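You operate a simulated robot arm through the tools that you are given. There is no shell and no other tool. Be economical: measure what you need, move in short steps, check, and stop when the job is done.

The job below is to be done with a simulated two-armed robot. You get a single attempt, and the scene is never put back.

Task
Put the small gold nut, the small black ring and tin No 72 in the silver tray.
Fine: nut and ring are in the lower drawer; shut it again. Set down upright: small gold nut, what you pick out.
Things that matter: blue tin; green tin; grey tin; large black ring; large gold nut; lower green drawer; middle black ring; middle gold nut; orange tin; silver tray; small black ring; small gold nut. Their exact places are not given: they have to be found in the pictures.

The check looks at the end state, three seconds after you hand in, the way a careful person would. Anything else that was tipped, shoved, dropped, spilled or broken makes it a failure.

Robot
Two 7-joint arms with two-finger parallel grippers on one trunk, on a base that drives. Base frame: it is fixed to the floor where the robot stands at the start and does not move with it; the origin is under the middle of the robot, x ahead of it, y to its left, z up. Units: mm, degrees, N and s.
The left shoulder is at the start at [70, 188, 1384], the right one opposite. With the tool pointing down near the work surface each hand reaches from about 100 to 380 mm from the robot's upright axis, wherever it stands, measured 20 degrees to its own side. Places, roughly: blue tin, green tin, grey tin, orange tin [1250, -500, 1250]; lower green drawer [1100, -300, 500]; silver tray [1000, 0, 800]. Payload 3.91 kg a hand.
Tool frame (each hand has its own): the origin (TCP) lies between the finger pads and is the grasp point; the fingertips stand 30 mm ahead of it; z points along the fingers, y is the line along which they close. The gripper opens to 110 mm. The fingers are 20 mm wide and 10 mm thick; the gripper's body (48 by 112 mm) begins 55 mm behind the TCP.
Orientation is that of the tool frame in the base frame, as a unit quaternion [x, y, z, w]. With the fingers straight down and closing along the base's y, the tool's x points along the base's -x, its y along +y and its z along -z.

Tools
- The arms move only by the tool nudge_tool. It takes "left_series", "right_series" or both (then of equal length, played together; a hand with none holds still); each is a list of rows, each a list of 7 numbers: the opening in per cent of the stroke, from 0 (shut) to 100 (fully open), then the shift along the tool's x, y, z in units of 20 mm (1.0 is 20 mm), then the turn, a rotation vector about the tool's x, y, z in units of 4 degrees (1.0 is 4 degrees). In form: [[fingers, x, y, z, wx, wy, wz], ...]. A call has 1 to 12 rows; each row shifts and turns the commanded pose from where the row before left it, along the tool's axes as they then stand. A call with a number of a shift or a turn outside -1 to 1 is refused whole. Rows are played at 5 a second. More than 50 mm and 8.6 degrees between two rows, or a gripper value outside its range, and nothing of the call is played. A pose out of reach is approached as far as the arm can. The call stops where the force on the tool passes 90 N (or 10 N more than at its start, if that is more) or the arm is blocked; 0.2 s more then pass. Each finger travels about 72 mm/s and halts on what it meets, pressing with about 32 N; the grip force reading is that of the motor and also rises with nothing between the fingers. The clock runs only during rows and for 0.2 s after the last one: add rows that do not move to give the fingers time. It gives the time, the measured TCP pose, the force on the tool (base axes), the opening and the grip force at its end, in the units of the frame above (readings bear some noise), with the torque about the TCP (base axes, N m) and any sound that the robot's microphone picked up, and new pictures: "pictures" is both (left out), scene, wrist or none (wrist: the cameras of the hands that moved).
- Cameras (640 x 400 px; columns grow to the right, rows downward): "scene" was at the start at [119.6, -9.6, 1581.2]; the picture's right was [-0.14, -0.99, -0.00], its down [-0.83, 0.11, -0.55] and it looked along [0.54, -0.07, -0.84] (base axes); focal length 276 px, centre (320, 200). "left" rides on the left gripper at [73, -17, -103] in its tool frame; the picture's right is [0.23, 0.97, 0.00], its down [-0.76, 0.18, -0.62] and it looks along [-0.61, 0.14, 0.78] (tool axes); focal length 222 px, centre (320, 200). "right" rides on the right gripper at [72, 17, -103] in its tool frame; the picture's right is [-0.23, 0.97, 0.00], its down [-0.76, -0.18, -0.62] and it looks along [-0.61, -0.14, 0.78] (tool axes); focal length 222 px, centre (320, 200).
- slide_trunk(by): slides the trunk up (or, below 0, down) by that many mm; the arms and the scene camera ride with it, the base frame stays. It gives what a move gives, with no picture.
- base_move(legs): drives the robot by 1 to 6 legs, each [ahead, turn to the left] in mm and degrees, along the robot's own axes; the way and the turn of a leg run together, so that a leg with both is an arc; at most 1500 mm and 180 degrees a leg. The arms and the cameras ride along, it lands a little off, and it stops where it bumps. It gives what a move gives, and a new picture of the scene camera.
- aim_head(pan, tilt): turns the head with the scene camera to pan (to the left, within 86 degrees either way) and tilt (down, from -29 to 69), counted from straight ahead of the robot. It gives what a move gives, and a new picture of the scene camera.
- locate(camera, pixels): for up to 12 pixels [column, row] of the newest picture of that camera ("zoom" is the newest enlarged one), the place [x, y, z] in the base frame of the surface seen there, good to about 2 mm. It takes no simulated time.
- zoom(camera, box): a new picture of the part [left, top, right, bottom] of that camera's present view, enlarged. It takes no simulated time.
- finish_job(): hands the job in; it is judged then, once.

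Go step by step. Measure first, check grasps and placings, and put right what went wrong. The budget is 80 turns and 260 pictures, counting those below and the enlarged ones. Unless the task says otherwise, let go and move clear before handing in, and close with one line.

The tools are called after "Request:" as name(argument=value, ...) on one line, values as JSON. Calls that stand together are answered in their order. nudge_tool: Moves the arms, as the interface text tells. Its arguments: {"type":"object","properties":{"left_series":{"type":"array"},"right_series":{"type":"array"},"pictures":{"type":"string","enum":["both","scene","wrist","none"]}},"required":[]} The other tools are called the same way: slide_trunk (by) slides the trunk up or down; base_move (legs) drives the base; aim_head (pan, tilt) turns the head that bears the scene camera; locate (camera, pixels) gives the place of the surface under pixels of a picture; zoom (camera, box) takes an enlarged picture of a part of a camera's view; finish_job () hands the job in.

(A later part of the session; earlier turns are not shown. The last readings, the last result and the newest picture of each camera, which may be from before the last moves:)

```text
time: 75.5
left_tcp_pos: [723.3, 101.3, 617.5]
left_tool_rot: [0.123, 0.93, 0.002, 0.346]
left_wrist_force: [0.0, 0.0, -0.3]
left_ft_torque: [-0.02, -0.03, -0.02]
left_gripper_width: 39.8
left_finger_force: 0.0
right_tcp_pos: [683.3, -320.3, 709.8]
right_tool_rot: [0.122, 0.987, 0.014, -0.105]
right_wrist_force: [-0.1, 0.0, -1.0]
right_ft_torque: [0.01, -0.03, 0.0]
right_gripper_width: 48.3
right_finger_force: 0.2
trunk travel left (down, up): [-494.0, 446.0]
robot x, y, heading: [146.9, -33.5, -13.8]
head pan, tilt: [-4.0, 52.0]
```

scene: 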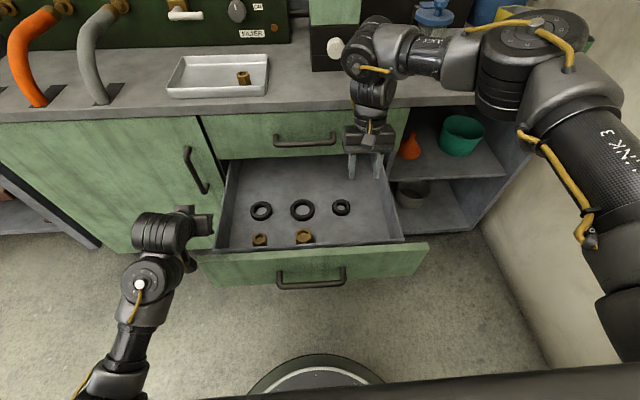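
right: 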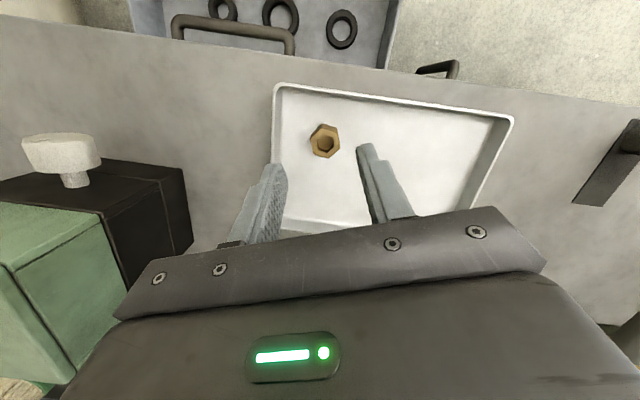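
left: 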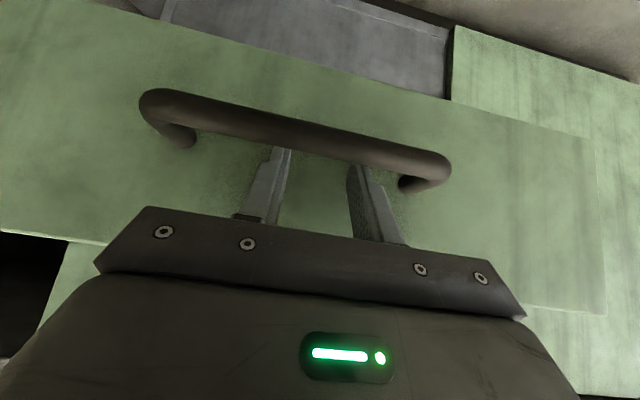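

The ring is still at (341,207). I'll lean the wrist back the other way (to clear the upper handle), move above the ring and open to 77 mm.

Request:
nudge_tool(right_series=[[70, 0, 0.46, 0, 0, -1, 0], [70, 0, 0.46, 0, 0, -1, 0], [70, 0, 0.46, 0, 0, -1, 0], [70, -0.68, 0.46, 0, 0, -1, 0], [70, -0.66, 0, 0.05, 0, -1, 0], [70, -0.66, 0, 0.1, 0, -1, 0], [70, -0.86, 0, 0.9, 0, 0, 0], [70, 0.208, 0, 0.978, 0, 0, 0], [70, 0.208, 0, 0.978, 0, 0, 0], [70, 0.208, 0, 0.978, 0, 0, 0]])

```text
time: 77.7
left_tcp_pos: [724.1, 101.6, 616.3]
left_tool_rot: [0.123, 0.93, 0.001, 0.347]
left_wrist_force: [0.3, 0.2, -0.5]
left_ft_torque: [0.0, -0.01, 0.03]
left_gripper_width: 39.5
left_finger_force: 0.1
right_tcp_pos: [749.8, -299.5, 636.2]
right_tool_rot: [0.123, 0.987, -0.012, 0.102]
right_wrist_force: [-0.8, -0.3, -0.2]
right_ft_torque: [-0.02, 0.0, -0.01]
right_gripper_width: 77.1
right_finger_force: 0.0
trunk travel left (down, up): [-494.0, 446.0]
robot x, y, heading: [147.0, -32.3, -14.0]
head pan, tilt: [-4.0, 52.0]
```

scene: 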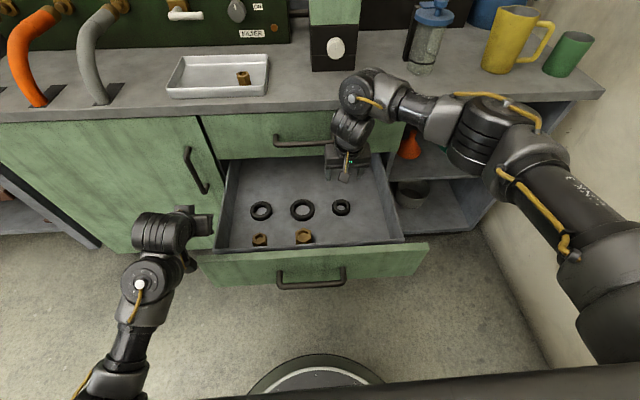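
right: 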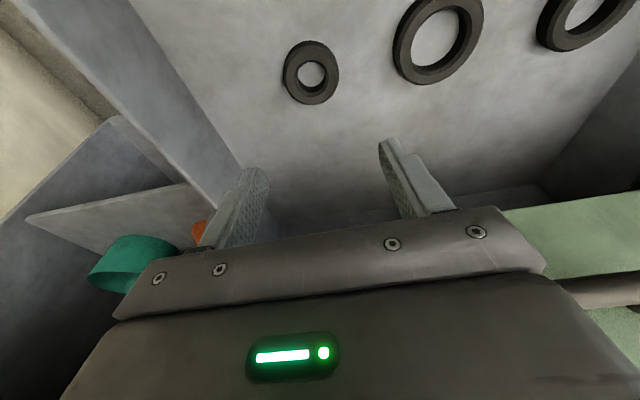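

The ring is at (311,72) in the wrist view. I'll measure it again before going down.

Request:
locate(camera="right", pixels=[[311, 42], [288, 72], [338, 68], [314, 102], [312, 75], [300, 97], [400, 45]])

```text
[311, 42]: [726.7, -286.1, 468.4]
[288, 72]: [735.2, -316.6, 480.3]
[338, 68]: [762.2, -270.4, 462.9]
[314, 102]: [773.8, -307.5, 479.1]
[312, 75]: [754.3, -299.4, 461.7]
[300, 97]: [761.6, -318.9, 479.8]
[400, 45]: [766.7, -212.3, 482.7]
```

The ring's centre is confirmed at [749.5,-298]. I'll descend to z 497 around it.

Request:
nudge_tool(right_series=[[70, 0.25, 0.05, 0, 0, 0, 0], [70, 0.208, 0, 0.978, 0, 0, 0], [70, 0.208, 0, 0.978, 0, 0, 0], [70, 0.208, 0, 0.978, 0, 0, 0], [70, 0.208, 0, 0.978, 0, 0, 0], [70, 0.208, 0, 0.978, 0, 0, 0], [70, 0.208, 0, 0.978, 0, 0, 0], [70, 0.19, 0, 0.9, 0, 0, 0], [70, 0, 0, 0, 0, 0, 0]])

```text
time: 79.7
left_tcp_pos: [724.2, 102.5, 617.6]
left_tool_rot: [0.123, 0.93, 0.001, 0.346]
left_wrist_force: [-0.1, -0.1, -0.7]
left_ft_torque: [-0.01, 0.03, -0.02]
left_gripper_width: 39.4
left_finger_force: 0.1
right_tcp_pos: [746.3, -297.5, 494.6]
right_tool_rot: [0.122, 0.987, -0.012, 0.103]
right_wrist_force: [0.2, 0.1, -0.1]
right_ft_torque: [0.01, 0.0, 0.03]
right_gripper_width: 77.3
right_finger_force: 0.1
trunk travel left (down, up): [-494.0, 446.0]
robot x, y, heading: [147.5, -36.7, -14.1]
head pan, tilt: [-4.0, 52.0]
```

scene: 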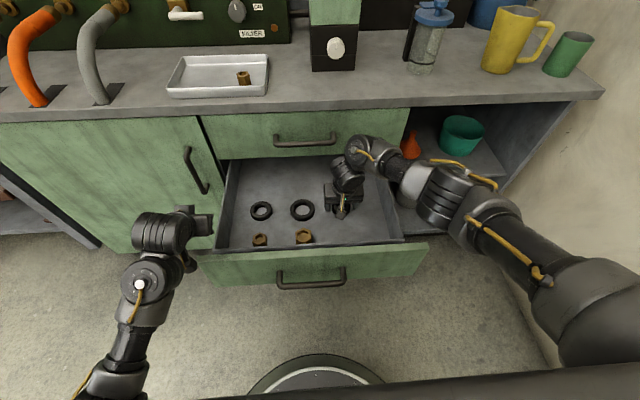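
right: 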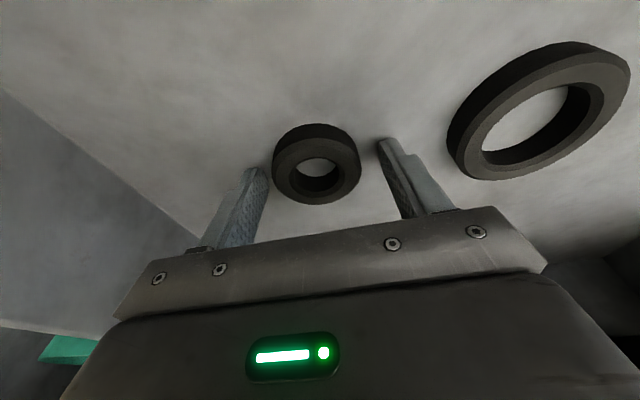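

The ring (316,165) lies between the fingertips. Closing.

Request:
nudge_tool(right_series=[[0, 0, 0, 0, 0, 0, 0], [0, 0, 0, 0, 0, 0, 0], [0, 0, 0, 0, 0, 0, 0], [0, 0, 0, 0, 0, 0, 0]], pictures="wrist")

```text
time: 80.7
left_tcp_pos: [723.6, 102.2, 616.4]
left_tool_rot: [0.123, 0.93, 0.001, 0.346]
left_wrist_force: [-0.3, 0.0, 0.4]
left_ft_torque: [0.0, 0.03, 0.03]
left_gripper_width: 39.7
left_finger_force: 0.1
right_tcp_pos: [745.1, -297.5, 495.5]
right_tool_rot: [0.123, 0.987, -0.012, 0.103]
right_wrist_force: [0.3, 0.1, 0.0]
right_ft_torque: [0.01, -0.02, 0.0]
right_gripper_width: 55.9
right_finger_force: 31.9
trunk travel left (down, up): [-494.0, 446.0]
robot x, y, heading: [148.6, -38.8, -13.8]
head pan, tilt: [-4.0, 52.0]
```

right: 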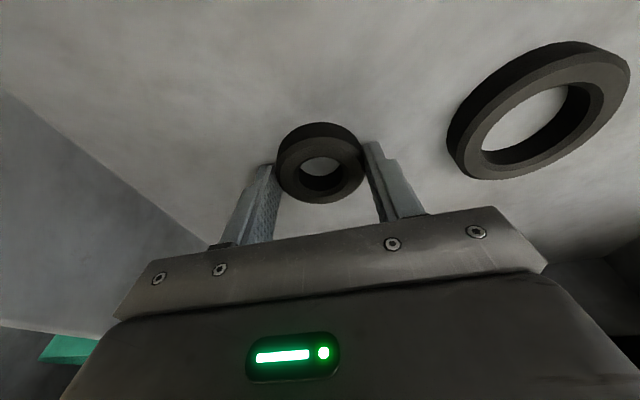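

The ring is held (55.9 mm, 32 N). I'll lift it 190 mm, easing back slightly, and check.

Request:
nudge_tool(right_series=[[0, -0.104, 0, -0.489, 0, 0, 0], [0, -0.208, 0, -0.978, 0, 0, 0], [0, -0.208, 0, -0.978, 0, 0, 0], [0, -0.208, 0, -0.978, 0, 0, 0], [0, -0.208, 0, -0.978, 0, 0, 0], [0, -0.208, 0, -0.978, 0, 0, 0], [0, 0.2, 0, -0.978, 0, 0, 0], [0, 0.2, 0, -0.978, 0, 0, 0], [0, 0.4, 0, -0.978, 0, 0, 0], [0, 0.6, 0, -0.978, 0, 0, 0], [0, 0.6, 0, -0.9, 0, 0, 0]], pictures="wrist")

Request:
slide_trunk(by=240)

Request:
base_move(legs=[[0, 20], [200, 0]])

```text
time: 83.1
left_tcp_pos: [724.0, 101.5, 617.0]
left_tool_rot: [0.122, 0.93, 0.002, 0.347]
left_wrist_force: [1.1, 0.0, 0.0]
left_ft_torque: [-0.01, 0.01, 0.0]
left_gripper_width: 39.5
left_finger_force: 0.1
right_tcp_pos: [687.0, -280.5, 691.5]
right_tool_rot: [0.122, 0.987, -0.012, 0.103]
right_wrist_force: [0.0, -0.5, -0.3]
right_ft_torque: [-0.01, 0.01, 0.0]
right_gripper_width: 56.0
right_finger_force: 31.6
trunk travel left (down, up): [-494.0, 446.0]
robot x, y, heading: [147.1, -33.5, -14.3]
head pan, tilt: [-4.0, 52.0]
```

right: 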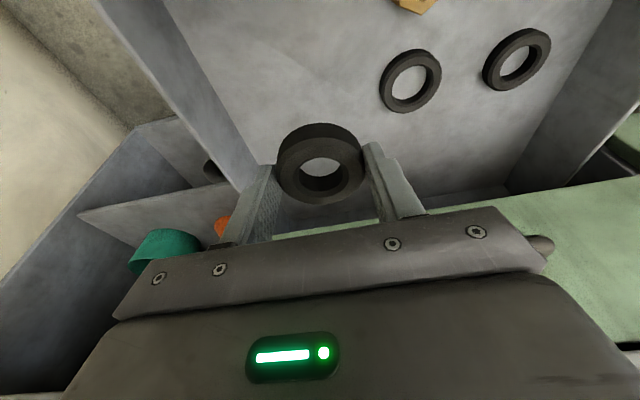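

```text
time: 85.6
left_tcp_pos: [723.0, 102.3, 855.9]
left_tool_rot: [0.123, 0.93, 0.002, 0.347]
left_wrist_force: [-0.5, -0.2, 0.6]
left_ft_torque: [-0.01, 0.0, 0.01]
left_gripper_width: 39.8
left_finger_force: 0.0
right_tcp_pos: [687.3, -281.0, 932.0]
right_tool_rot: [0.123, 0.987, -0.012, 0.103]
right_wrist_force: [0.5, -0.2, -0.2]
right_ft_torque: [0.01, 0.01, 0.0]
right_gripper_width: 56.2
right_finger_force: 31.9
trunk travel left (down, up): [-734.0, 206.0]
robot x, y, heading: [149.2, -35.1, -14.0]
head pan, tilt: [-4.0, 52.0]
```

```text
time: 88.3
left_tcp_pos: [839.7, 315.2, 855.4]
left_tool_rot: [-0.042, 0.937, 0.062, 0.342]
left_wrist_force: [0.5, 0.0, -0.4]
left_ft_torque: [0.02, -0.02, -0.02]
left_gripper_width: 39.5
left_finger_force: 0.2
right_tcp_pos: [936.3, -57.2, 931.9]
right_tool_rot: [-0.053, 0.993, 0.006, 0.103]
right_wrist_force: [0.0, 0.3, -0.5]
right_ft_torque: [0.02, 0.0, 0.04]
right_gripper_width: 56.1
right_finger_force: 32.1
trunk travel left (down, up): [-734.0, 206.0]
robot x, y, heading: [344.2, -15.4, 6.0]
head pan, tilt: [-4.0, 52.0]
```

scene: 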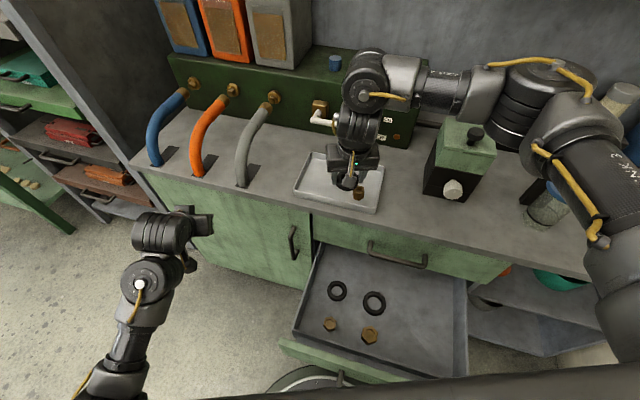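

The ring hovers at the tray's front. I'll check where the white valve lever behind the tray is before going in deeper, and drive 40 mm more.

Request:
locate(camera="scene", pixels=[[316, 119], [328, 123], [321, 104], [358, 194], [340, 62]])

Request:
base_move(legs=[[40, 0]])

```text
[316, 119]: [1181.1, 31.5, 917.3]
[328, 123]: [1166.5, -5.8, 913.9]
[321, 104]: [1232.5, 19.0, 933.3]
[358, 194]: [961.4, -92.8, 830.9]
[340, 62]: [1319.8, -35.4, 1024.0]
```

```text
time: 89.2
left_tcp_pos: [875.7, 317.7, 858.5]
left_tool_rot: [-0.043, 0.936, 0.063, 0.343]
left_wrist_force: [-1.4, -0.2, -0.5]
left_ft_torque: [-0.03, 0.01, 0.0]
left_gripper_width: 39.7
left_finger_force: 0.0
right_tcp_pos: [972.9, -53.0, 935.7]
right_tool_rot: [-0.053, 0.993, 0.006, 0.106]
right_wrist_force: [-0.1, 0.2, 0.1]
right_ft_torque: [0.03, -0.01, 0.01]
right_gripper_width: 55.8
right_finger_force: 32.2
trunk travel left (down, up): [-734.0, 206.0]
robot x, y, heading: [385.5, -8.9, 5.7]
head pan, tilt: [-4.0, 52.0]
```

scene: 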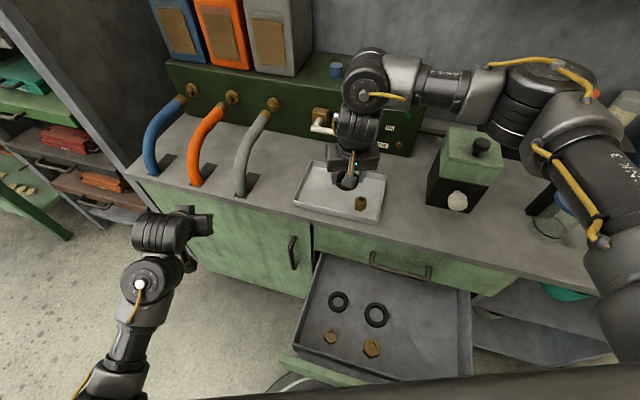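

The lever (1132 ahead) is clear. I'll bring the ring over its spot behind the nut and check.

Request:
nudge_tool(right_series=[[0, -0.925, -0.77, 0.197, 0, 0, 0], [0, -0.925, -0.77, 0.197, 0, 0, 0], [0, -0.925, -0.77, 0.197, 0, 0, 0], [0, 0.208, 0, 0.978, 0, 0, 0], [0, 0, 0, 0, 0, 0, 0]])

```text
time: 90.4
left_tcp_pos: [877.8, 318.7, 856.6]
left_tool_rot: [-0.042, 0.937, 0.062, 0.341]
left_wrist_force: [0.2, -0.3, 0.8]
left_ft_torque: [-0.02, 0.01, -0.01]
left_gripper_width: 39.7
left_finger_force: 0.1
right_tcp_pos: [1038.0, -92.9, 913.0]
right_tool_rot: [-0.054, 0.993, 0.006, 0.103]
right_wrist_force: [-0.4, 0.9, 0.1]
right_ft_torque: [0.01, 0.0, 0.02]
right_gripper_width: 56.1
right_finger_force: 32.3
trunk travel left (down, up): [-734.0, 206.0]
robot x, y, heading: [383.9, -10.8, 6.4]
head pan, tilt: [-4.0, 52.0]
```

scene: 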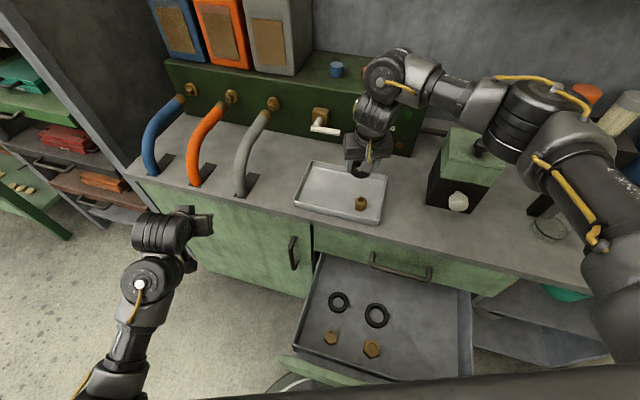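
right: 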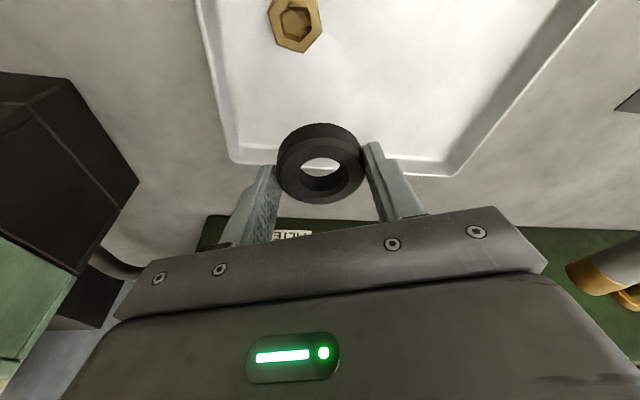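

From this view the tray's back edge runs (235,160)–(450,175). I'll measure it so the ring doesn't land on the rim.

Request:
locate(camera="right", pixels=[[236, 160], [450, 174], [415, 165], [415, 155], [230, 120], [245, 145], [415, 174], [295, 20], [320, 166]])

```text
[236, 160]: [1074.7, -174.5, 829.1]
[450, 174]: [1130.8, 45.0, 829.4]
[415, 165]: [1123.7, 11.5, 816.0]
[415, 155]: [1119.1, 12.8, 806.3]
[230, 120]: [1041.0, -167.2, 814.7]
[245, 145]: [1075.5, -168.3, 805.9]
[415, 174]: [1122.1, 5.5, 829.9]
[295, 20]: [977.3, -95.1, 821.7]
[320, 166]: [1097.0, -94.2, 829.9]
```

The ring will land at 1034 ahead, between nut (≤986) and back wall (1078). Lowering to just above the floor, then gently on.

Request:
nudge_tool(right_series=[[0, 0.2, 0, 0.94, 0, 0, 0], [0, 0.2, 0, 0.94, 0, 0, 0], [0, 0.2, 0, 0.94, 0, 0, 0], [0, 0.15, 0, 0.7, 0, 0, 0], [0, 0.025, 0, 0.12, 0, 0, 0], [0, 0, 0, 0, 0, 0, 0]], pictures="wrist")

```text
time: 91.8
left_tcp_pos: [877.4, 317.7, 856.4]
left_tool_rot: [-0.042, 0.937, 0.062, 0.341]
left_wrist_force: [-0.1, -0.3, 0.3]
left_ft_torque: [0.04, 0.02, 0.0]
left_gripper_width: 39.4
left_finger_force: 0.0
right_tcp_pos: [1038.0, -92.4, 837.9]
right_tool_rot: [-0.053, 0.993, 0.007, 0.103]
right_wrist_force: [0.2, -0.3, -1.1]
right_ft_torque: [0.02, 0.01, 0.01]
right_gripper_width: 55.8
right_finger_force: 31.6
trunk travel left (down, up): [-734.0, 206.0]
robot x, y, heading: [387.4, -11.7, 6.2]
head pan, tilt: [-4.0, 52.0]
```

right: 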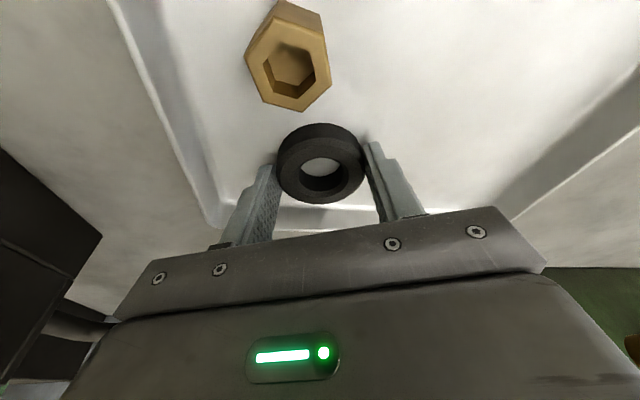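

Request:
nudge_tool(right_series=[[0, 0.021, 0, 0.1, 0, 0, 0], [0, 0, 0, 0, 0, 0, 0]], pictures="none")

```text
time: 92.4
left_tcp_pos: [877.6, 319.7, 855.4]
left_tool_rot: [-0.041, 0.937, 0.062, 0.341]
left_wrist_force: [0.0, -0.3, 0.3]
left_ft_torque: [0.03, -0.02, 0.0]
left_gripper_width: 39.5
left_finger_force: 0.1
right_tcp_pos: [1039.6, -92.4, 836.6]
right_tool_rot: [-0.052, 0.993, 0.006, 0.105]
right_wrist_force: [0.1, -0.8, 7.1]
right_ft_torque: [-0.24, -0.02, -0.03]
right_gripper_width: 55.9
right_finger_force: 32.2
trunk travel left (down, up): [-734.0, 206.0]
robot x, y, heading: [385.6, -8.8, 6.3]
head pan, tilt: [-4.0, 52.0]
```

Contact at 7 N, so the ring is down. Release a little and lift off.

Request:
nudge_tool(right_series=[[61, 0, 0, 0, 0, 0, 0], [61, 0, 0, 0, 0, 0, 0], [61, -0.104, 0, -0.489, 0, 0, 0], [61, -0.208, 0, -0.978, 0, 0, 0], [61, -0.208, 0, -0.978, 0, 0, 0], [61, -0.208, 0, -0.978, 0, 0, 0], [61, -0.208, 0, -0.978, 0, 0, 0], [61, -0.208, 0, -0.978, 0, 0, 0], [61, -0.208, 0, -0.978, 0, 0, 0]])

```text
time: 94.4
left_tcp_pos: [877.5, 317.9, 855.3]
left_tool_rot: [-0.041, 0.937, 0.061, 0.341]
left_wrist_force: [0.4, -1.0, 0.2]
left_ft_torque: [0.02, -0.01, 0.01]
left_gripper_width: 39.4
left_finger_force: 0.1
right_tcp_pos: [1035.6, -93.0, 964.9]
right_tool_rot: [-0.053, 0.993, 0.007, 0.104]
right_wrist_force: [-0.3, -0.6, -0.1]
right_ft_torque: [0.02, 0.01, -0.01]
right_gripper_width: 66.9
right_finger_force: 0.1
trunk travel left (down, up): [-734.0, 206.0]
robot x, y, heading: [387.0, -13.6, 6.2]
head pan, tilt: [-4.0, 52.0]
```

scene: 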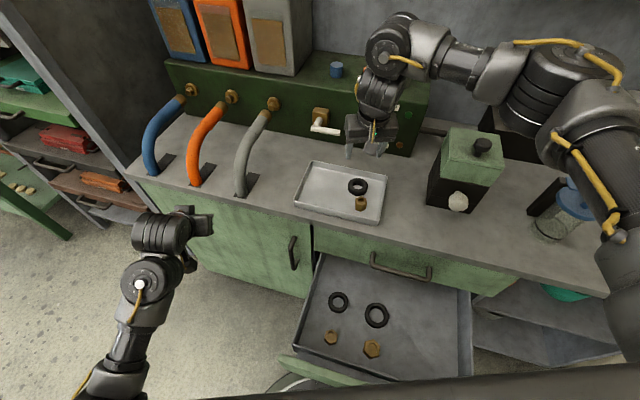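
right: 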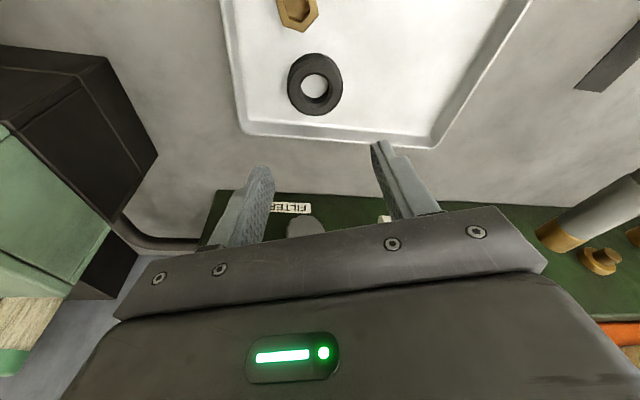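

Ring and nut both lie in the tray. Now to shut the drawer: I'll back off, square up, and prepare the left hand (fingers shut) to push the drawer front while the right hand retracts.

Request:
base_move(legs=[[-240, 0], [0, -20], [-250, 0]])

Request:
nudge_tool(left_series=[[0, 0, -1, 0, 0, 0, 0], [0, 0, -1, 0, 0, 0, 0], [0, 0, -1, 0, 0, 0, 0], [0, 0, -1, 0, 0, 0, 0], [0, 0, -1, 0, 0, 0, 0], [0, 0, -1, 0, 0, 0, 0], [0, 0, -1, 0, 0, 0, 0], [0, 0, -1, 0, 0, 0, 0], [0, 0, -1, 0, 0, 0, 0], [0, 0, -1, 0, 0, 0, 0]], right_series=[[61, 0.978, 0, -0.208, 0, 0, 0], [61, 0.978, 0, -0.208, 0, 0, 0], [61, 0.978, 0, -0.208, 0, 0, 0], [61, 0.978, 0, -0.208, 0, 0, 0], [61, 0.978, 0, -0.208, 0, 0, 0], [61, 0.978, 0, -0.208, 0, 0, 0], [61, 0.978, 0, -0.208, 0, 0, 0], [61, 0.978, 0, -0.208, 0, 0, 0], [61, 0.978, 0, -0.208, 0, 0, 0], [61, 0, 0, 0, 0, 0, 0]], pictures="scene")

```text
time: 98.7
left_tcp_pos: [487.3, 160.9, 855.3]
left_tool_rot: [0.127, 0.929, 0.0, 0.347]
left_wrist_force: [-0.1, 0.9, -0.9]
left_ft_torque: [0.01, 0.0, 0.03]
left_gripper_width: 39.6
left_finger_force: 0.0
right_tcp_pos: [490.0, -279.6, 965.2]
right_tool_rot: [0.125, 0.987, -0.013, 0.104]
right_wrist_force: [-0.3, -0.6, 0.6]
right_ft_torque: [0.05, 0.01, 0.02]
right_gripper_width: 67.0
right_finger_force: 0.0
trunk travel left (down, up): [-734.0, 206.0]
robot x, y, heading: [-86.1, 27.9, -14.3]
head pan, tilt: [-4.0, 52.0]
```

scene: 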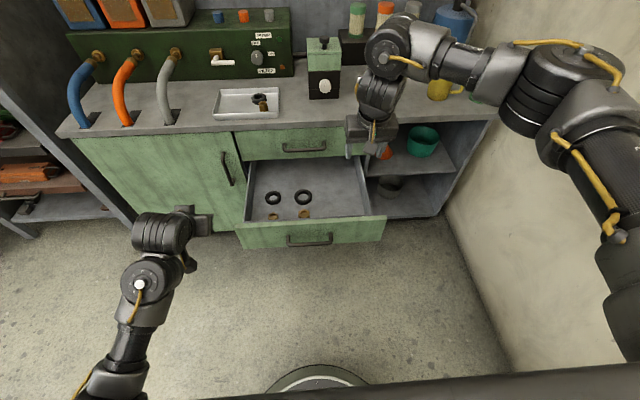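

```text
time: 100.9
left_tcp_pos: [439.0, -32.2, 837.7]
left_tool_rot: [0.127, 0.929, -0.001, 0.346]
left_wrist_force: [-0.2, 0.9, -0.6]
left_ft_torque: [0.03, 0.01, -0.03]
left_gripper_width: 0.0
left_finger_force: 31.8
right_tcp_pos: [371.5, -275.7, 950.5]
right_tool_rot: [0.125, 0.987, -0.011, 0.103]
right_wrist_force: [0.6, -0.7, -0.3]
right_ft_torque: [-0.03, 0.02, -0.01]
right_gripper_width: 67.1
right_finger_force: 0.1
right hand out of reach, approached as far as the arm can: row 6, 7, 8, 9
trunk travel left (down, up): [-734.0, 206.0]
robot x, y, heading: [-87.2, 28.3, -14.3]
head pan, tilt: [-4.0, 52.0]
```

scene: 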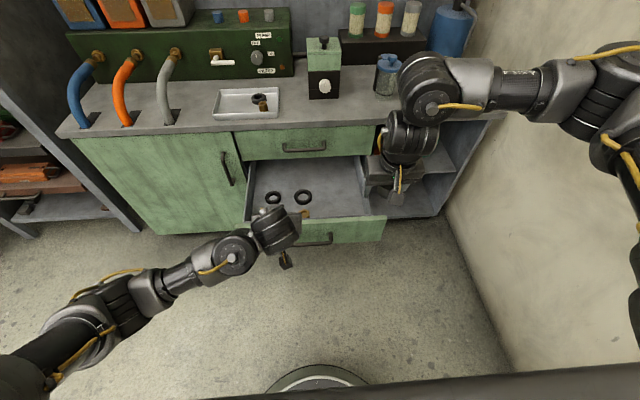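

The left hand is in front of the drawer at v≈77. I'll lower the trunk 240 mm and extend the left hand forward 80 mm, putting its tips just before the drawer front, above the handle.

Request:
slide_trunk(by=-240)

Request:
nudge_tool(left_series=[[0, -0.755, 0, 0.656, 0, 0, 0], [0, -0.755, 0, 0.656, 0, 0, 0], [0, -0.755, 0, 0.656, 0, 0, 0], [0, -0.755, 0, 0.656, 0, 0, 0], [0, 0, 0, 0, 0, 0, 0]])

```text
time: 103.4
left_tcp_pos: [439.9, -31.3, 599.7]
left_tool_rot: [0.126, 0.93, 0.001, 0.346]
left_wrist_force: [-0.7, -0.7, -0.5]
left_ft_torque: [0.04, 0.0, 0.0]
left_gripper_width: 0.0
left_finger_force: 32.0
right_tcp_pos: [369.3, -275.8, 710.7]
right_tool_rot: [0.124, 0.987, -0.011, 0.103]
right_wrist_force: [0.1, 0.3, 0.5]
right_ft_torque: [0.01, 0.02, 0.0]
right_gripper_width: 67.2
right_finger_force: 0.2
trunk travel left (down, up): [-494.0, 446.0]
robot x, y, heading: [-86.9, 29.1, -14.4]
head pan, tilt: [-4.0, 52.0]
```

```text
time: 104.6
left_tcp_pos: [517.7, -51.0, 599.0]
left_tool_rot: [0.126, 0.93, 0.001, 0.346]
left_wrist_force: [0.1, -0.7, 0.0]
left_ft_torque: [0.02, 0.01, -0.01]
left_gripper_width: 0.0
left_finger_force: 31.9
right_tcp_pos: [370.2, -275.5, 710.8]
right_tool_rot: [0.124, 0.987, -0.01, 0.103]
right_wrist_force: [-0.1, -0.3, -0.1]
right_ft_torque: [0.01, -0.06, 0.0]
right_gripper_width: 67.3
right_finger_force: 0.1
trunk travel left (down, up): [-494.0, 446.0]
robot x, y, heading: [-90.0, 32.9, -14.4]
head pan, tilt: [-4.0, 52.0]
```

scene: 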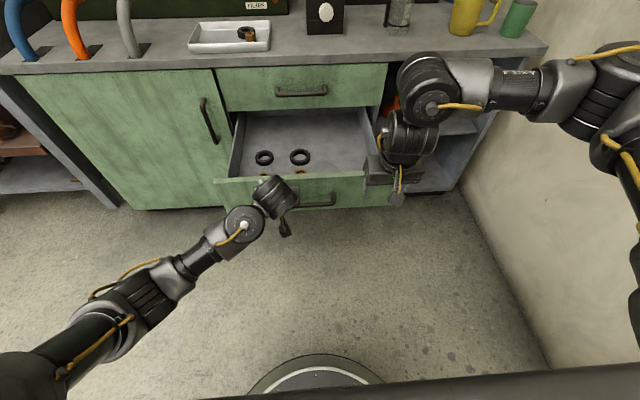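
left: 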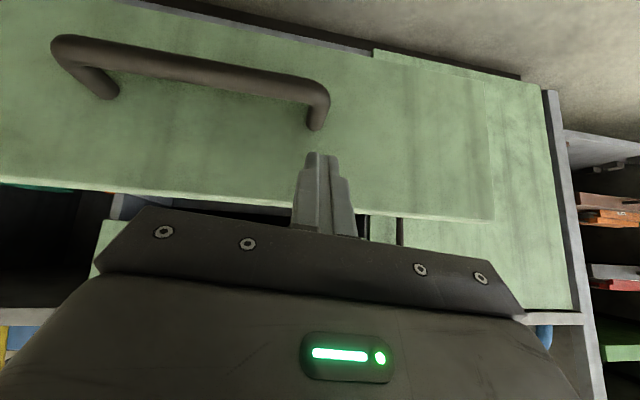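

The fingertips face the drawer front above the handle. I'll push by driving 330 mm ahead, leaving the last bit to the arm.

Request:
base_move(legs=[[330, 0]])

```text
time: 106.8
left_tcp_pos: [843.1, -130.7, 598.6]
left_tool_rot: [0.124, 0.93, 0.001, 0.346]
left_wrist_force: [0.5, 0.0, 0.0]
left_ft_torque: [-0.01, 0.01, -0.03]
left_gripper_width: 0.0
left_finger_force: 31.5
right_tcp_pos: [697.4, -356.7, 709.7]
right_tool_rot: [0.121, 0.987, -0.01, 0.103]
right_wrist_force: [-0.2, -0.3, 0.5]
right_ft_torque: [0.01, -0.05, -0.02]
right_gripper_width: 67.1
right_finger_force: 0.0
trunk travel left (down, up): [-494.0, 446.0]
robot x, y, heading: [234.3, -58.6, -14.3]
head pan, tilt: [-4.0, 52.0]
```

scene: 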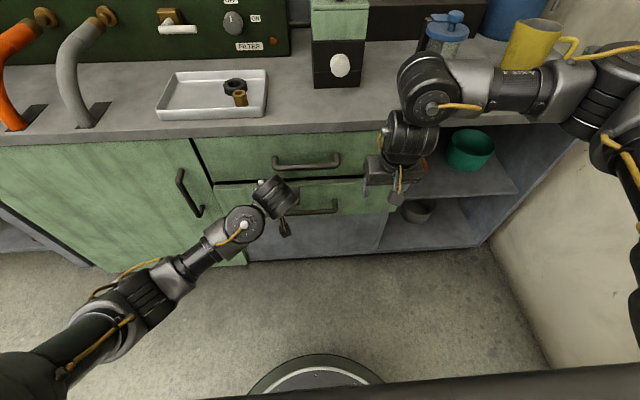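

About 25 mm remain. I'll push on with the arm in small steps, watching the force.

Request:
nudge_tool(left_series=[[0, -0.38, 0, 0.33, 0, 0, 0], [0, -0.38, 0, 0.33, 0, 0, 0], [0, -0.19, 0, 0.165, 0, 0, 0], [0, -0.19, 0, 0.165, 0, 0, 0], [0, -0.19, 0, 0.165, 0, 0, 0], [0, 0, 0, 0, 0, 0, 0]])

Request:
zoom(camera="scene", box=[170, 130, 420, 260])

```text
time: 108.0
left_tcp_pos: [868.2, -136.7, 588.6]
left_tool_rot: [0.129, 0.932, 0.004, 0.338]
left_wrist_force: [-16.5, 6.2, 2.5]
left_ft_torque: [-0.29, -0.71, -0.03]
left_gripper_width: 0.0
left_finger_force: 32.1
right_tcp_pos: [696.9, -355.7, 709.6]
right_tool_rot: [0.121, 0.987, -0.01, 0.101]
right_wrist_force: [0.0, -0.5, -1.1]
right_ft_torque: [0.06, 0.06, -0.03]
right_gripper_width: 66.9
right_finger_force: 0.1
trunk travel left (down, up): [-494.0, 446.0]
robot x, y, heading: [234.3, -52.1, -14.0]
head pan, tilt: [-4.0, 52.0]
stopped in row 5 (left hand): the force on the tool passed its limit at 98 N (the readings are from after the stop); the commanded pose is now the measured one
```

scene: 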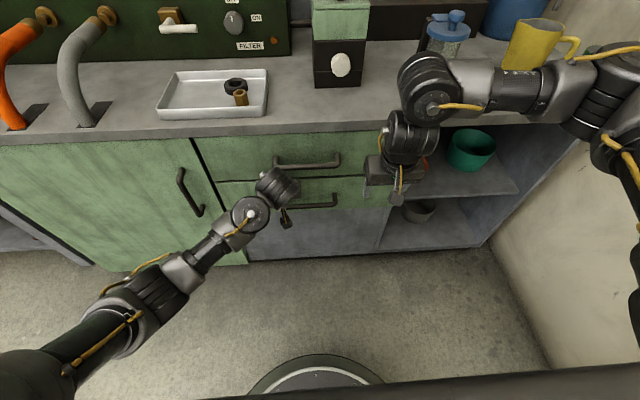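
left: 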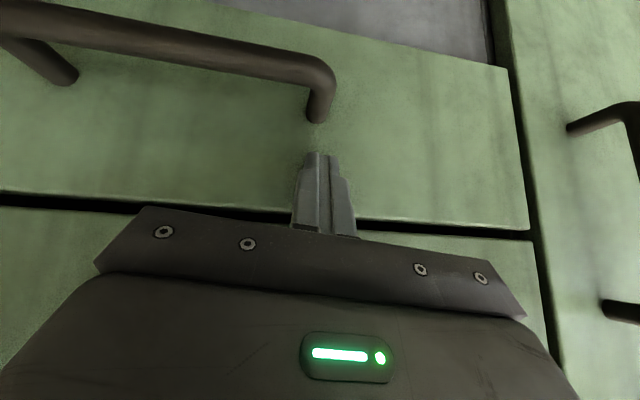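

```text
2.56 times, centred on (295, 195) of scene
```

zoom: 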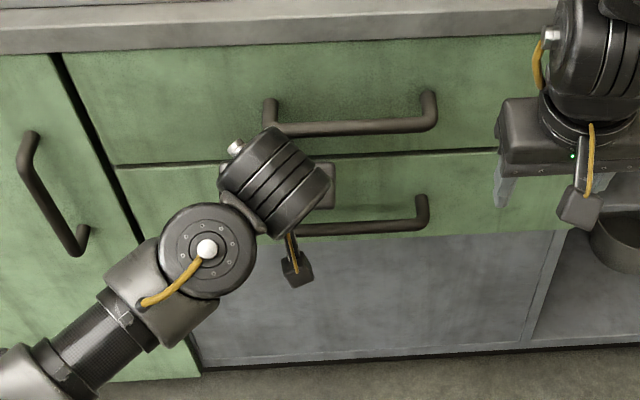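

The drawer met its stop (98 N) and looks flush. I'll verify by measuring the lower face against the upper and the door.

Request:
locate(camera="left", pixels=[[450, 150], [480, 200], [480, 255], [500, 290], [200, 150], [60, 215], [580, 200], [420, 100]])

Request:
nudge_tool(left_series=[[0, 0.755, 0, -0.656, 0, 0, 0], [0, 0.755, 0, -0.656, 0, 0, 0], [0, 0.755, 0, -0.656, 0, 0, 0], [0, 0.755, 0, -0.656, 0, 0, 0], [0, 0.1, 0, -1, 0, 0, 0], [0, 0.1, 0, -1, 0, 0, 0]], pictures="none")

```text
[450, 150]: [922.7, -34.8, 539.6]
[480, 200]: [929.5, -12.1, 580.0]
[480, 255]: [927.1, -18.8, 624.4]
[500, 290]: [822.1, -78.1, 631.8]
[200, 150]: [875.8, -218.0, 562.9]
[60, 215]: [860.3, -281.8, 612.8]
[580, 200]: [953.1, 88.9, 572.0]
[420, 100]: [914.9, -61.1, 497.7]
```

```text
time: 109.3
left_tcp_pos: [763.1, -112.0, 622.5]
left_tool_rot: [0.127, 0.932, 0.005, 0.34]
left_wrist_force: [-0.4, -0.4, -0.3]
left_ft_torque: [0.01, -0.03, 0.01]
left_gripper_width: 0.1
left_finger_force: 32.4
right_tcp_pos: [695.9, -357.2, 710.7]
right_tool_rot: [0.121, 0.987, -0.011, 0.102]
right_wrist_force: [-0.2, 0.3, -0.3]
right_ft_torque: [0.02, 0.0, -0.01]
right_gripper_width: 67.0
right_finger_force: 0.0
trunk travel left (down, up): [-494.0, 446.0]
robot x, y, heading: [234.5, -54.6, -14.0]
head pan, tilt: [-4.0, 52.0]
```

Lower face at 903 matches the upper face and door: the drawer is shut. Next the tin: raise the trunk 400 mm and tilt the right hand to about 45° for a shelf grasp.

Request:
slide_trunk(by=400)

Request:
nudge_tool(right_series=[[75, 0, 0, 0, 0, -1, 0], [75, 0, 0, 0, 0, -1, 0], [75, 0, 0, 0, 0, -1, 0], [75, 0, 0, 0, 0, -1, 0], [75, 0, 0, 0, 0, -1, 0], [75, 0, 0, 0, 0, -1, 0], [75, 0, 0, 0, 0, -1, 0], [75, 0, 0, 0, 0, -1, 0], [75, 0, -1, 0, 0, 0, 0], [75, 0, -1, 0, 0, 0, 0], [75, 0, -1, 0, 0, 0, 0], [75, 0, -1, 0, 0, 0, 0]], left_series=[[0, 0, 0, 0, 0, 0, 0], [0, 0, 0, 0, 0, 0, 0], [0, 0, 0, 0, 0, 0, 0], [0, 0, 0, 0, 0, 0, 0], [0, 0, 0, 0, 0, 0, 0], [0, 0, 0, 0, 0, 0, 0], [0, 0, 0, 0, 0, 0, 0], [0, 0, 0, 0, 0, 0, 0], [0, 0, 0, 0, 0, 0, 0], [0, 0, 0, 0, 0, 0, 0], [0, 0, 0, 0, 0, 0, 0], [0, 0, 0, 0, 0, 0, 0]], pictures="none")

Request:
aim_head(pan=-14, tilt=15)

Request:
zoom(camera="scene", box=[200, 100, 440, 250])

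```text
time: 113.2
left_tcp_pos: [763.0, -114.2, 1022.0]
left_tool_rot: [0.128, 0.932, 0.006, 0.34]
left_wrist_force: [-0.1, 0.2, -1.3]
left_ft_torque: [0.0, 0.01, 0.02]
left_gripper_width: 0.1
left_finger_force: 32.1
right_tcp_pos: [696.3, -354.6, 1110.9]
right_tool_rot: [0.121, 0.987, -0.011, 0.102]
right_wrist_force: [-0.3, -0.3, 0.7]
right_ft_torque: [0.0, -0.05, 0.01]
right_gripper_width: 67.2
right_finger_force: 0.1
trunk travel left (down, up): [-894.0, 46.0]
robot x, y, heading: [233.9, -57.3, -13.9]
head pan, tilt: [-4.0, 52.0]
```

```text
time: 115.8
left_tcp_pos: [763.4, -114.1, 1022.3]
left_tool_rot: [0.128, 0.931, 0.004, 0.34]
left_wrist_force: [0.3, 0.4, -0.2]
left_ft_torque: [0.01, 0.03, 0.03]
left_gripper_width: 0.0
left_finger_force: 32.1
right_tcp_pos: [707.6, -462.5, 1097.9]
right_tool_rot: [0.113, 0.921, -0.043, 0.37]
right_wrist_force: [-0.1, 0.0, -0.4]
right_ft_torque: [0.02, -0.04, 0.05]
right_gripper_width: 82.7
right_finger_force: 0.0
right hand out of reach, approached as far as the arm can: row 1, 2, 3, 4, 5, 6, 7
trunk travel left (down, up): [-894.0, 46.0]
robot x, y, heading: [234.4, -56.2, -14.2]
head pan, tilt: [-4.0, 52.0]
```

```text
time: 116.8
left_tcp_pos: [763.1, -112.6, 1021.6]
left_tool_rot: [0.129, 0.932, 0.005, 0.34]
left_wrist_force: [0.7, 0.4, -0.8]
left_ft_torque: [-0.02, -0.02, 0.01]
left_gripper_width: 0.4
left_finger_force: 31.6
right_tcp_pos: [709.0, -460.8, 1098.3]
right_tool_rot: [0.114, 0.921, -0.044, 0.369]
right_wrist_force: [0.6, -0.6, -0.5]
right_ft_torque: [-0.01, 0.01, 0.0]
right_gripper_width: 82.5
right_finger_force: 0.0
trunk travel left (down, up): [-894.0, 46.0]
robot x, y, heading: [233.1, -56.5, -14.2]
head pan, tilt: [-14.0, 15.0]
```

scene: 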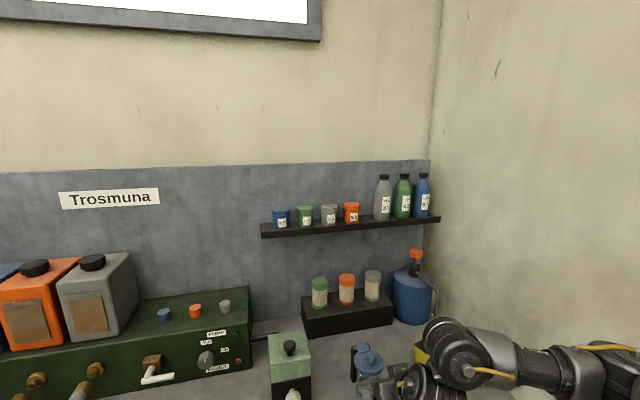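

```text
2.67 times, centred on (320, 175) of scene
```

zoom: 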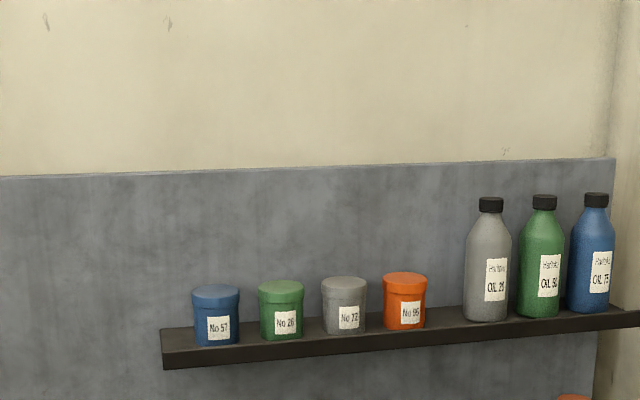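

Grey tin No 72 is confirmed, third from the left at zoom (345,305). I'll measure it and its neighbours.

Request:
locate(camera="zoom", pixels=[[344, 282], [344, 290], [344, 302], [344, 325], [324, 310], [365, 306], [281, 300], [404, 295], [345, 340], [345, 350], [375, 330], [313, 333]])

```text
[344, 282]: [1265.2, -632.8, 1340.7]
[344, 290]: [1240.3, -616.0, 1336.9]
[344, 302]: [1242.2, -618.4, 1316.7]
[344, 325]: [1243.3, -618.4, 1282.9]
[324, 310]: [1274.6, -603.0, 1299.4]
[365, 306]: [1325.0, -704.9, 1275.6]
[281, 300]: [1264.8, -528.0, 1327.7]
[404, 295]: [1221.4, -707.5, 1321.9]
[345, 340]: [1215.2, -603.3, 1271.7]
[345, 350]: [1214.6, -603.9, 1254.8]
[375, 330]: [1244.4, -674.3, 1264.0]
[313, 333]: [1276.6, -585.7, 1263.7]
```

The tin is about 65 mm wide, top 1341, standing on a shelf at 1264 with its centre near [1273,-626]; the gaps to its neighbours are about 28 mm. I'll raise the trunk fully and drive 300 mm ahead.

Request:
slide_trunk(by=46)

Request:
base_move(legs=[[300, 0]])

```text
time: 117.7
left_tcp_pos: [763.5, -114.5, 1067.5]
left_tool_rot: [0.128, 0.932, 0.005, 0.34]
left_wrist_force: [-0.2, 0.4, 0.0]
left_ft_torque: [-0.02, 0.03, 0.02]
left_gripper_width: 0.0
left_finger_force: 32.6
right_tcp_pos: [709.4, -461.3, 1142.1]
right_tool_rot: [0.114, 0.921, -0.044, 0.371]
right_wrist_force: [-0.6, -0.6, 0.2]
right_ft_torque: [-0.01, -0.05, 0.02]
right_gripper_width: 82.5
right_finger_force: 0.1
trunk travel left (down, up): [-940.0, 0.0]
robot x, y, heading: [235.4, -53.9, -14.0]
head pan, tilt: [-14.0, 15.0]
```

```text
time: 119.8
left_tcp_pos: [1059.1, -184.4, 1069.0]
left_tool_rot: [0.126, 0.932, 0.005, 0.34]
left_wrist_force: [-0.2, 0.2, -0.7]
left_ft_torque: [-0.02, -0.01, 0.0]
left_gripper_width: 0.0
left_finger_force: 32.1
right_tcp_pos: [1006.3, -532.5, 1144.7]
right_tool_rot: [0.112, 0.921, -0.043, 0.372]
right_wrist_force: [-0.1, -0.4, 0.6]
right_ft_torque: [0.0, 0.01, 0.0]
right_gripper_width: 82.6
right_finger_force: 0.1
trunk travel left (down, up): [-940.0, 0.0]
robot x, y, heading: [530.8, -128.6, -13.8]
head pan, tilt: [-14.0, 15.0]
```

scene: 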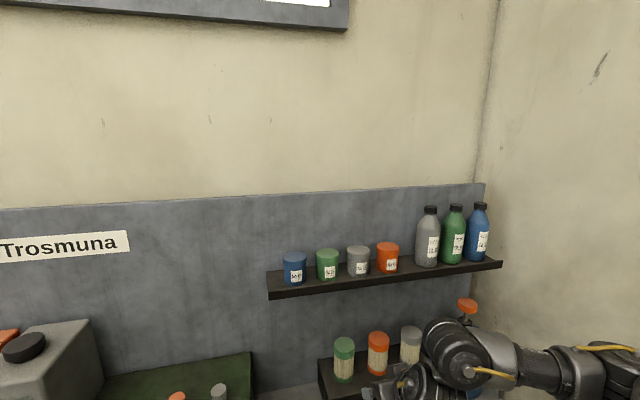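

Now about 280 mm short of the tin. I'll raise and advance the right hand to a point just in front of the shelf at grasp height.

Request:
nudge_tool(right_series=[[75, -0.995, -0.102, -0.053, 0, 0, 0], [75, -0.995, -0.102, -0.053, 0, 0, 0], [75, -0.995, -0.102, -0.053, 0, 0, 0], [75, -0.995, -0.102, -0.053, 0, 0, 0], [75, -0.995, -0.102, -0.053, 0, 0, 0], [75, -0.995, -0.102, -0.053, 0, 0, 0], [75, -0.995, -0.102, -0.053, 0, 0, 0], [75, -0.995, -0.102, -0.053, 0, 0, 0], [75, -0.995, -0.102, -0.053, 0, 0, 0], [75, -0.995, -0.102, -0.053, 0, 0, 0], [75, -0.995, -0.102, -0.053, 0, 0, 0], [75, -0.995, -0.102, -0.053, 0, 0, 0]])

```text
time: 122.4
left_tcp_pos: [1061.4, -184.7, 1067.6]
left_tool_rot: [0.125, 0.932, 0.005, 0.34]
left_wrist_force: [0.1, 0.4, 0.3]
left_ft_torque: [0.04, 0.01, 0.02]
left_gripper_width: 0.0
left_finger_force: 31.7
right_tcp_pos: [1161.0, -593.6, 1317.6]
right_tool_rot: [0.111, 0.921, -0.043, 0.371]
right_wrist_force: [-0.3, 0.7, 0.1]
right_ft_torque: [-0.01, -0.03, -0.01]
right_gripper_width: 82.6
right_finger_force: 0.0
trunk travel left (down, up): [-940.0, 0.0]
robot x, y, heading: [530.7, -130.2, -13.7]
head pan, tilt: [-14.0, 15.0]
```

scene: 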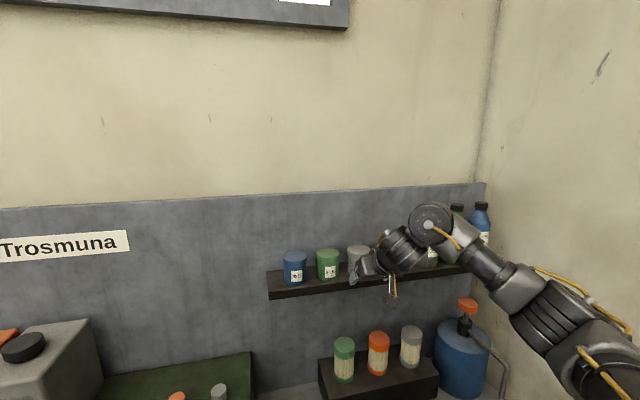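
right: 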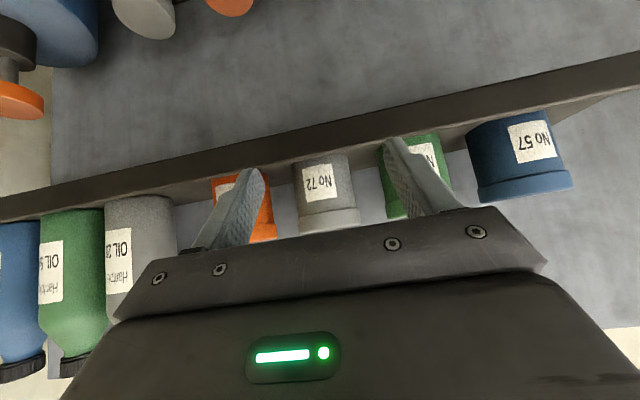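

The wrist view shows No 72 centred between the fingers at (325,190). I'll measure its edges and the neighbours' from here.

Request:
zoom(camera="right", box=[180, 110, 480, 260])

Request:
locate(camera="right", pixels=[[325, 190], [299, 190], [354, 185], [325, 165], [328, 215], [303, 215], [357, 210], [270, 200], [385, 185], [325, 145], [300, 172], [280, 170]])

```text
2.13 times, centred on (330, 185) of right
```

zoom: 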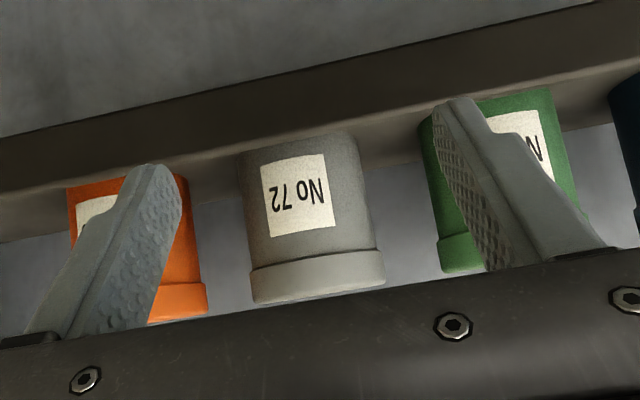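

```text
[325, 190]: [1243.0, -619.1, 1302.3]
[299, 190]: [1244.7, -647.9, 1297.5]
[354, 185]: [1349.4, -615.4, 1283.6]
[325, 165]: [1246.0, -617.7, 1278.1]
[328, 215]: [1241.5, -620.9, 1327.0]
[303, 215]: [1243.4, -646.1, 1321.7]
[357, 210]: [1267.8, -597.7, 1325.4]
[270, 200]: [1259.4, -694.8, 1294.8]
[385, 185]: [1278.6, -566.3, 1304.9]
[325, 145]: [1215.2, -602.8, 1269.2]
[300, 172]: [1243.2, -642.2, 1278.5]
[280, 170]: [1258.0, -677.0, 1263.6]
```

The tin's axis is at [1272,-632] (389 beyond 1000 ahead, 298 right), with 32 mm gaps each side. I'll shift 9.5 mm right, lower a touch, and go halfway in.

Request:
nudge_tool(right_series=[[75, 0.195, -0.475, 0.2, 0, 0, 0], [75, -0.656, 0, 0.634, 0, 0, 0], [75, -0.656, 0, 0.634, 0, 0, 0], [75, -0.656, 0, 0.634, 0, 0, 0], [75, 0, 0, 0, 0, 0, 0]])

```text
time: 123.6
left_tcp_pos: [1059.5, -184.8, 1068.0]
left_tool_rot: [0.125, 0.932, 0.006, 0.34]
left_wrist_force: [-0.3, 0.5, -0.2]
left_ft_torque: [0.0, 0.0, -0.01]
left_gripper_width: 0.0
left_finger_force: 31.3
right_tcp_pos: [1212.8, -617.9, 1312.4]
right_tool_rot: [0.111, 0.921, -0.042, 0.371]
right_wrist_force: [-0.2, 0.8, 0.3]
right_ft_torque: [0.02, 0.0, -0.02]
right_gripper_width: 82.6
right_finger_force: 0.1
trunk travel left (down, up): [-940.0, 0.0]
robot x, y, heading: [532.9, -126.6, -13.9]
head pan, tilt: [-14.0, 15.0]
```

scene: 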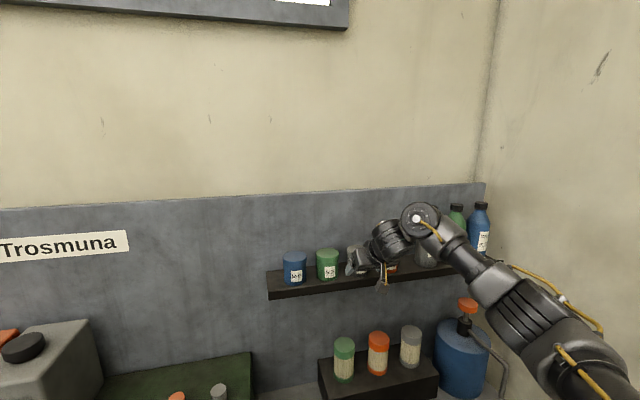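
right: 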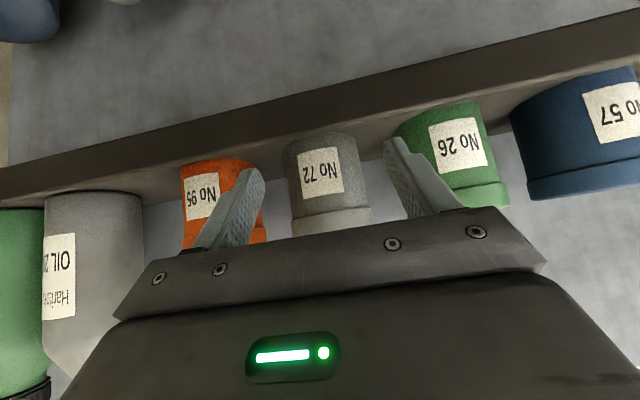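

Aligned: sideways at -299 versus the tin's -298. Advancing the remaining 53 mm.

Request:
nudge_tool(right_series=[[75, -0.638, 0.03, 0.616, 0, 0, 0], [75, -0.638, 0.02, 0.616, 0, 0, 0], [75, -0.638, 0, 0.616, 0, 0, 0], [75, 0, 0, 0, 0, 0, 0]])

```text
time: 124.6
left_tcp_pos: [1059.9, -184.7, 1069.1]
left_tool_rot: [0.126, 0.932, 0.005, 0.34]
left_wrist_force: [0.0, 0.6, 0.1]
left_ft_torque: [0.03, -0.03, 0.01]
left_gripper_width: 0.0
left_finger_force: 32.1
right_tcp_pos: [1264.9, -630.4, 1313.1]
right_tool_rot: [0.112, 0.921, -0.043, 0.372]
right_wrist_force: [-0.4, 0.3, -0.8]
right_ft_torque: [0.01, -0.03, -0.02]
right_gripper_width: 82.6
right_finger_force: 0.2
trunk travel left (down, up): [-940.0, 0.0]
robot x, y, heading: [529.1, -128.8, -14.0]
head pan, tilt: [-14.0, 15.0]
```

scene: 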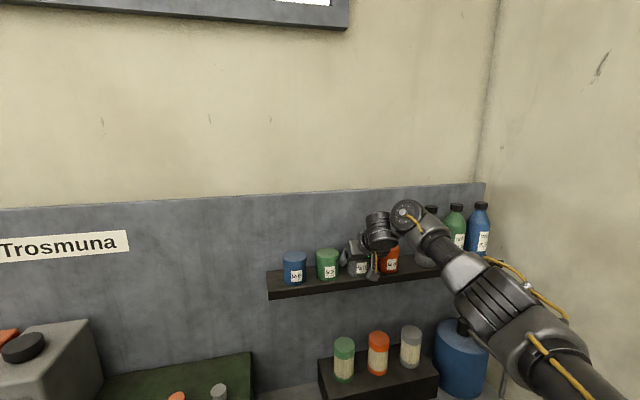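
right: 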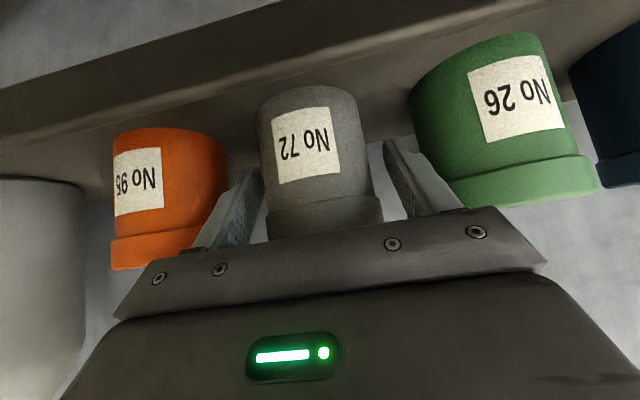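

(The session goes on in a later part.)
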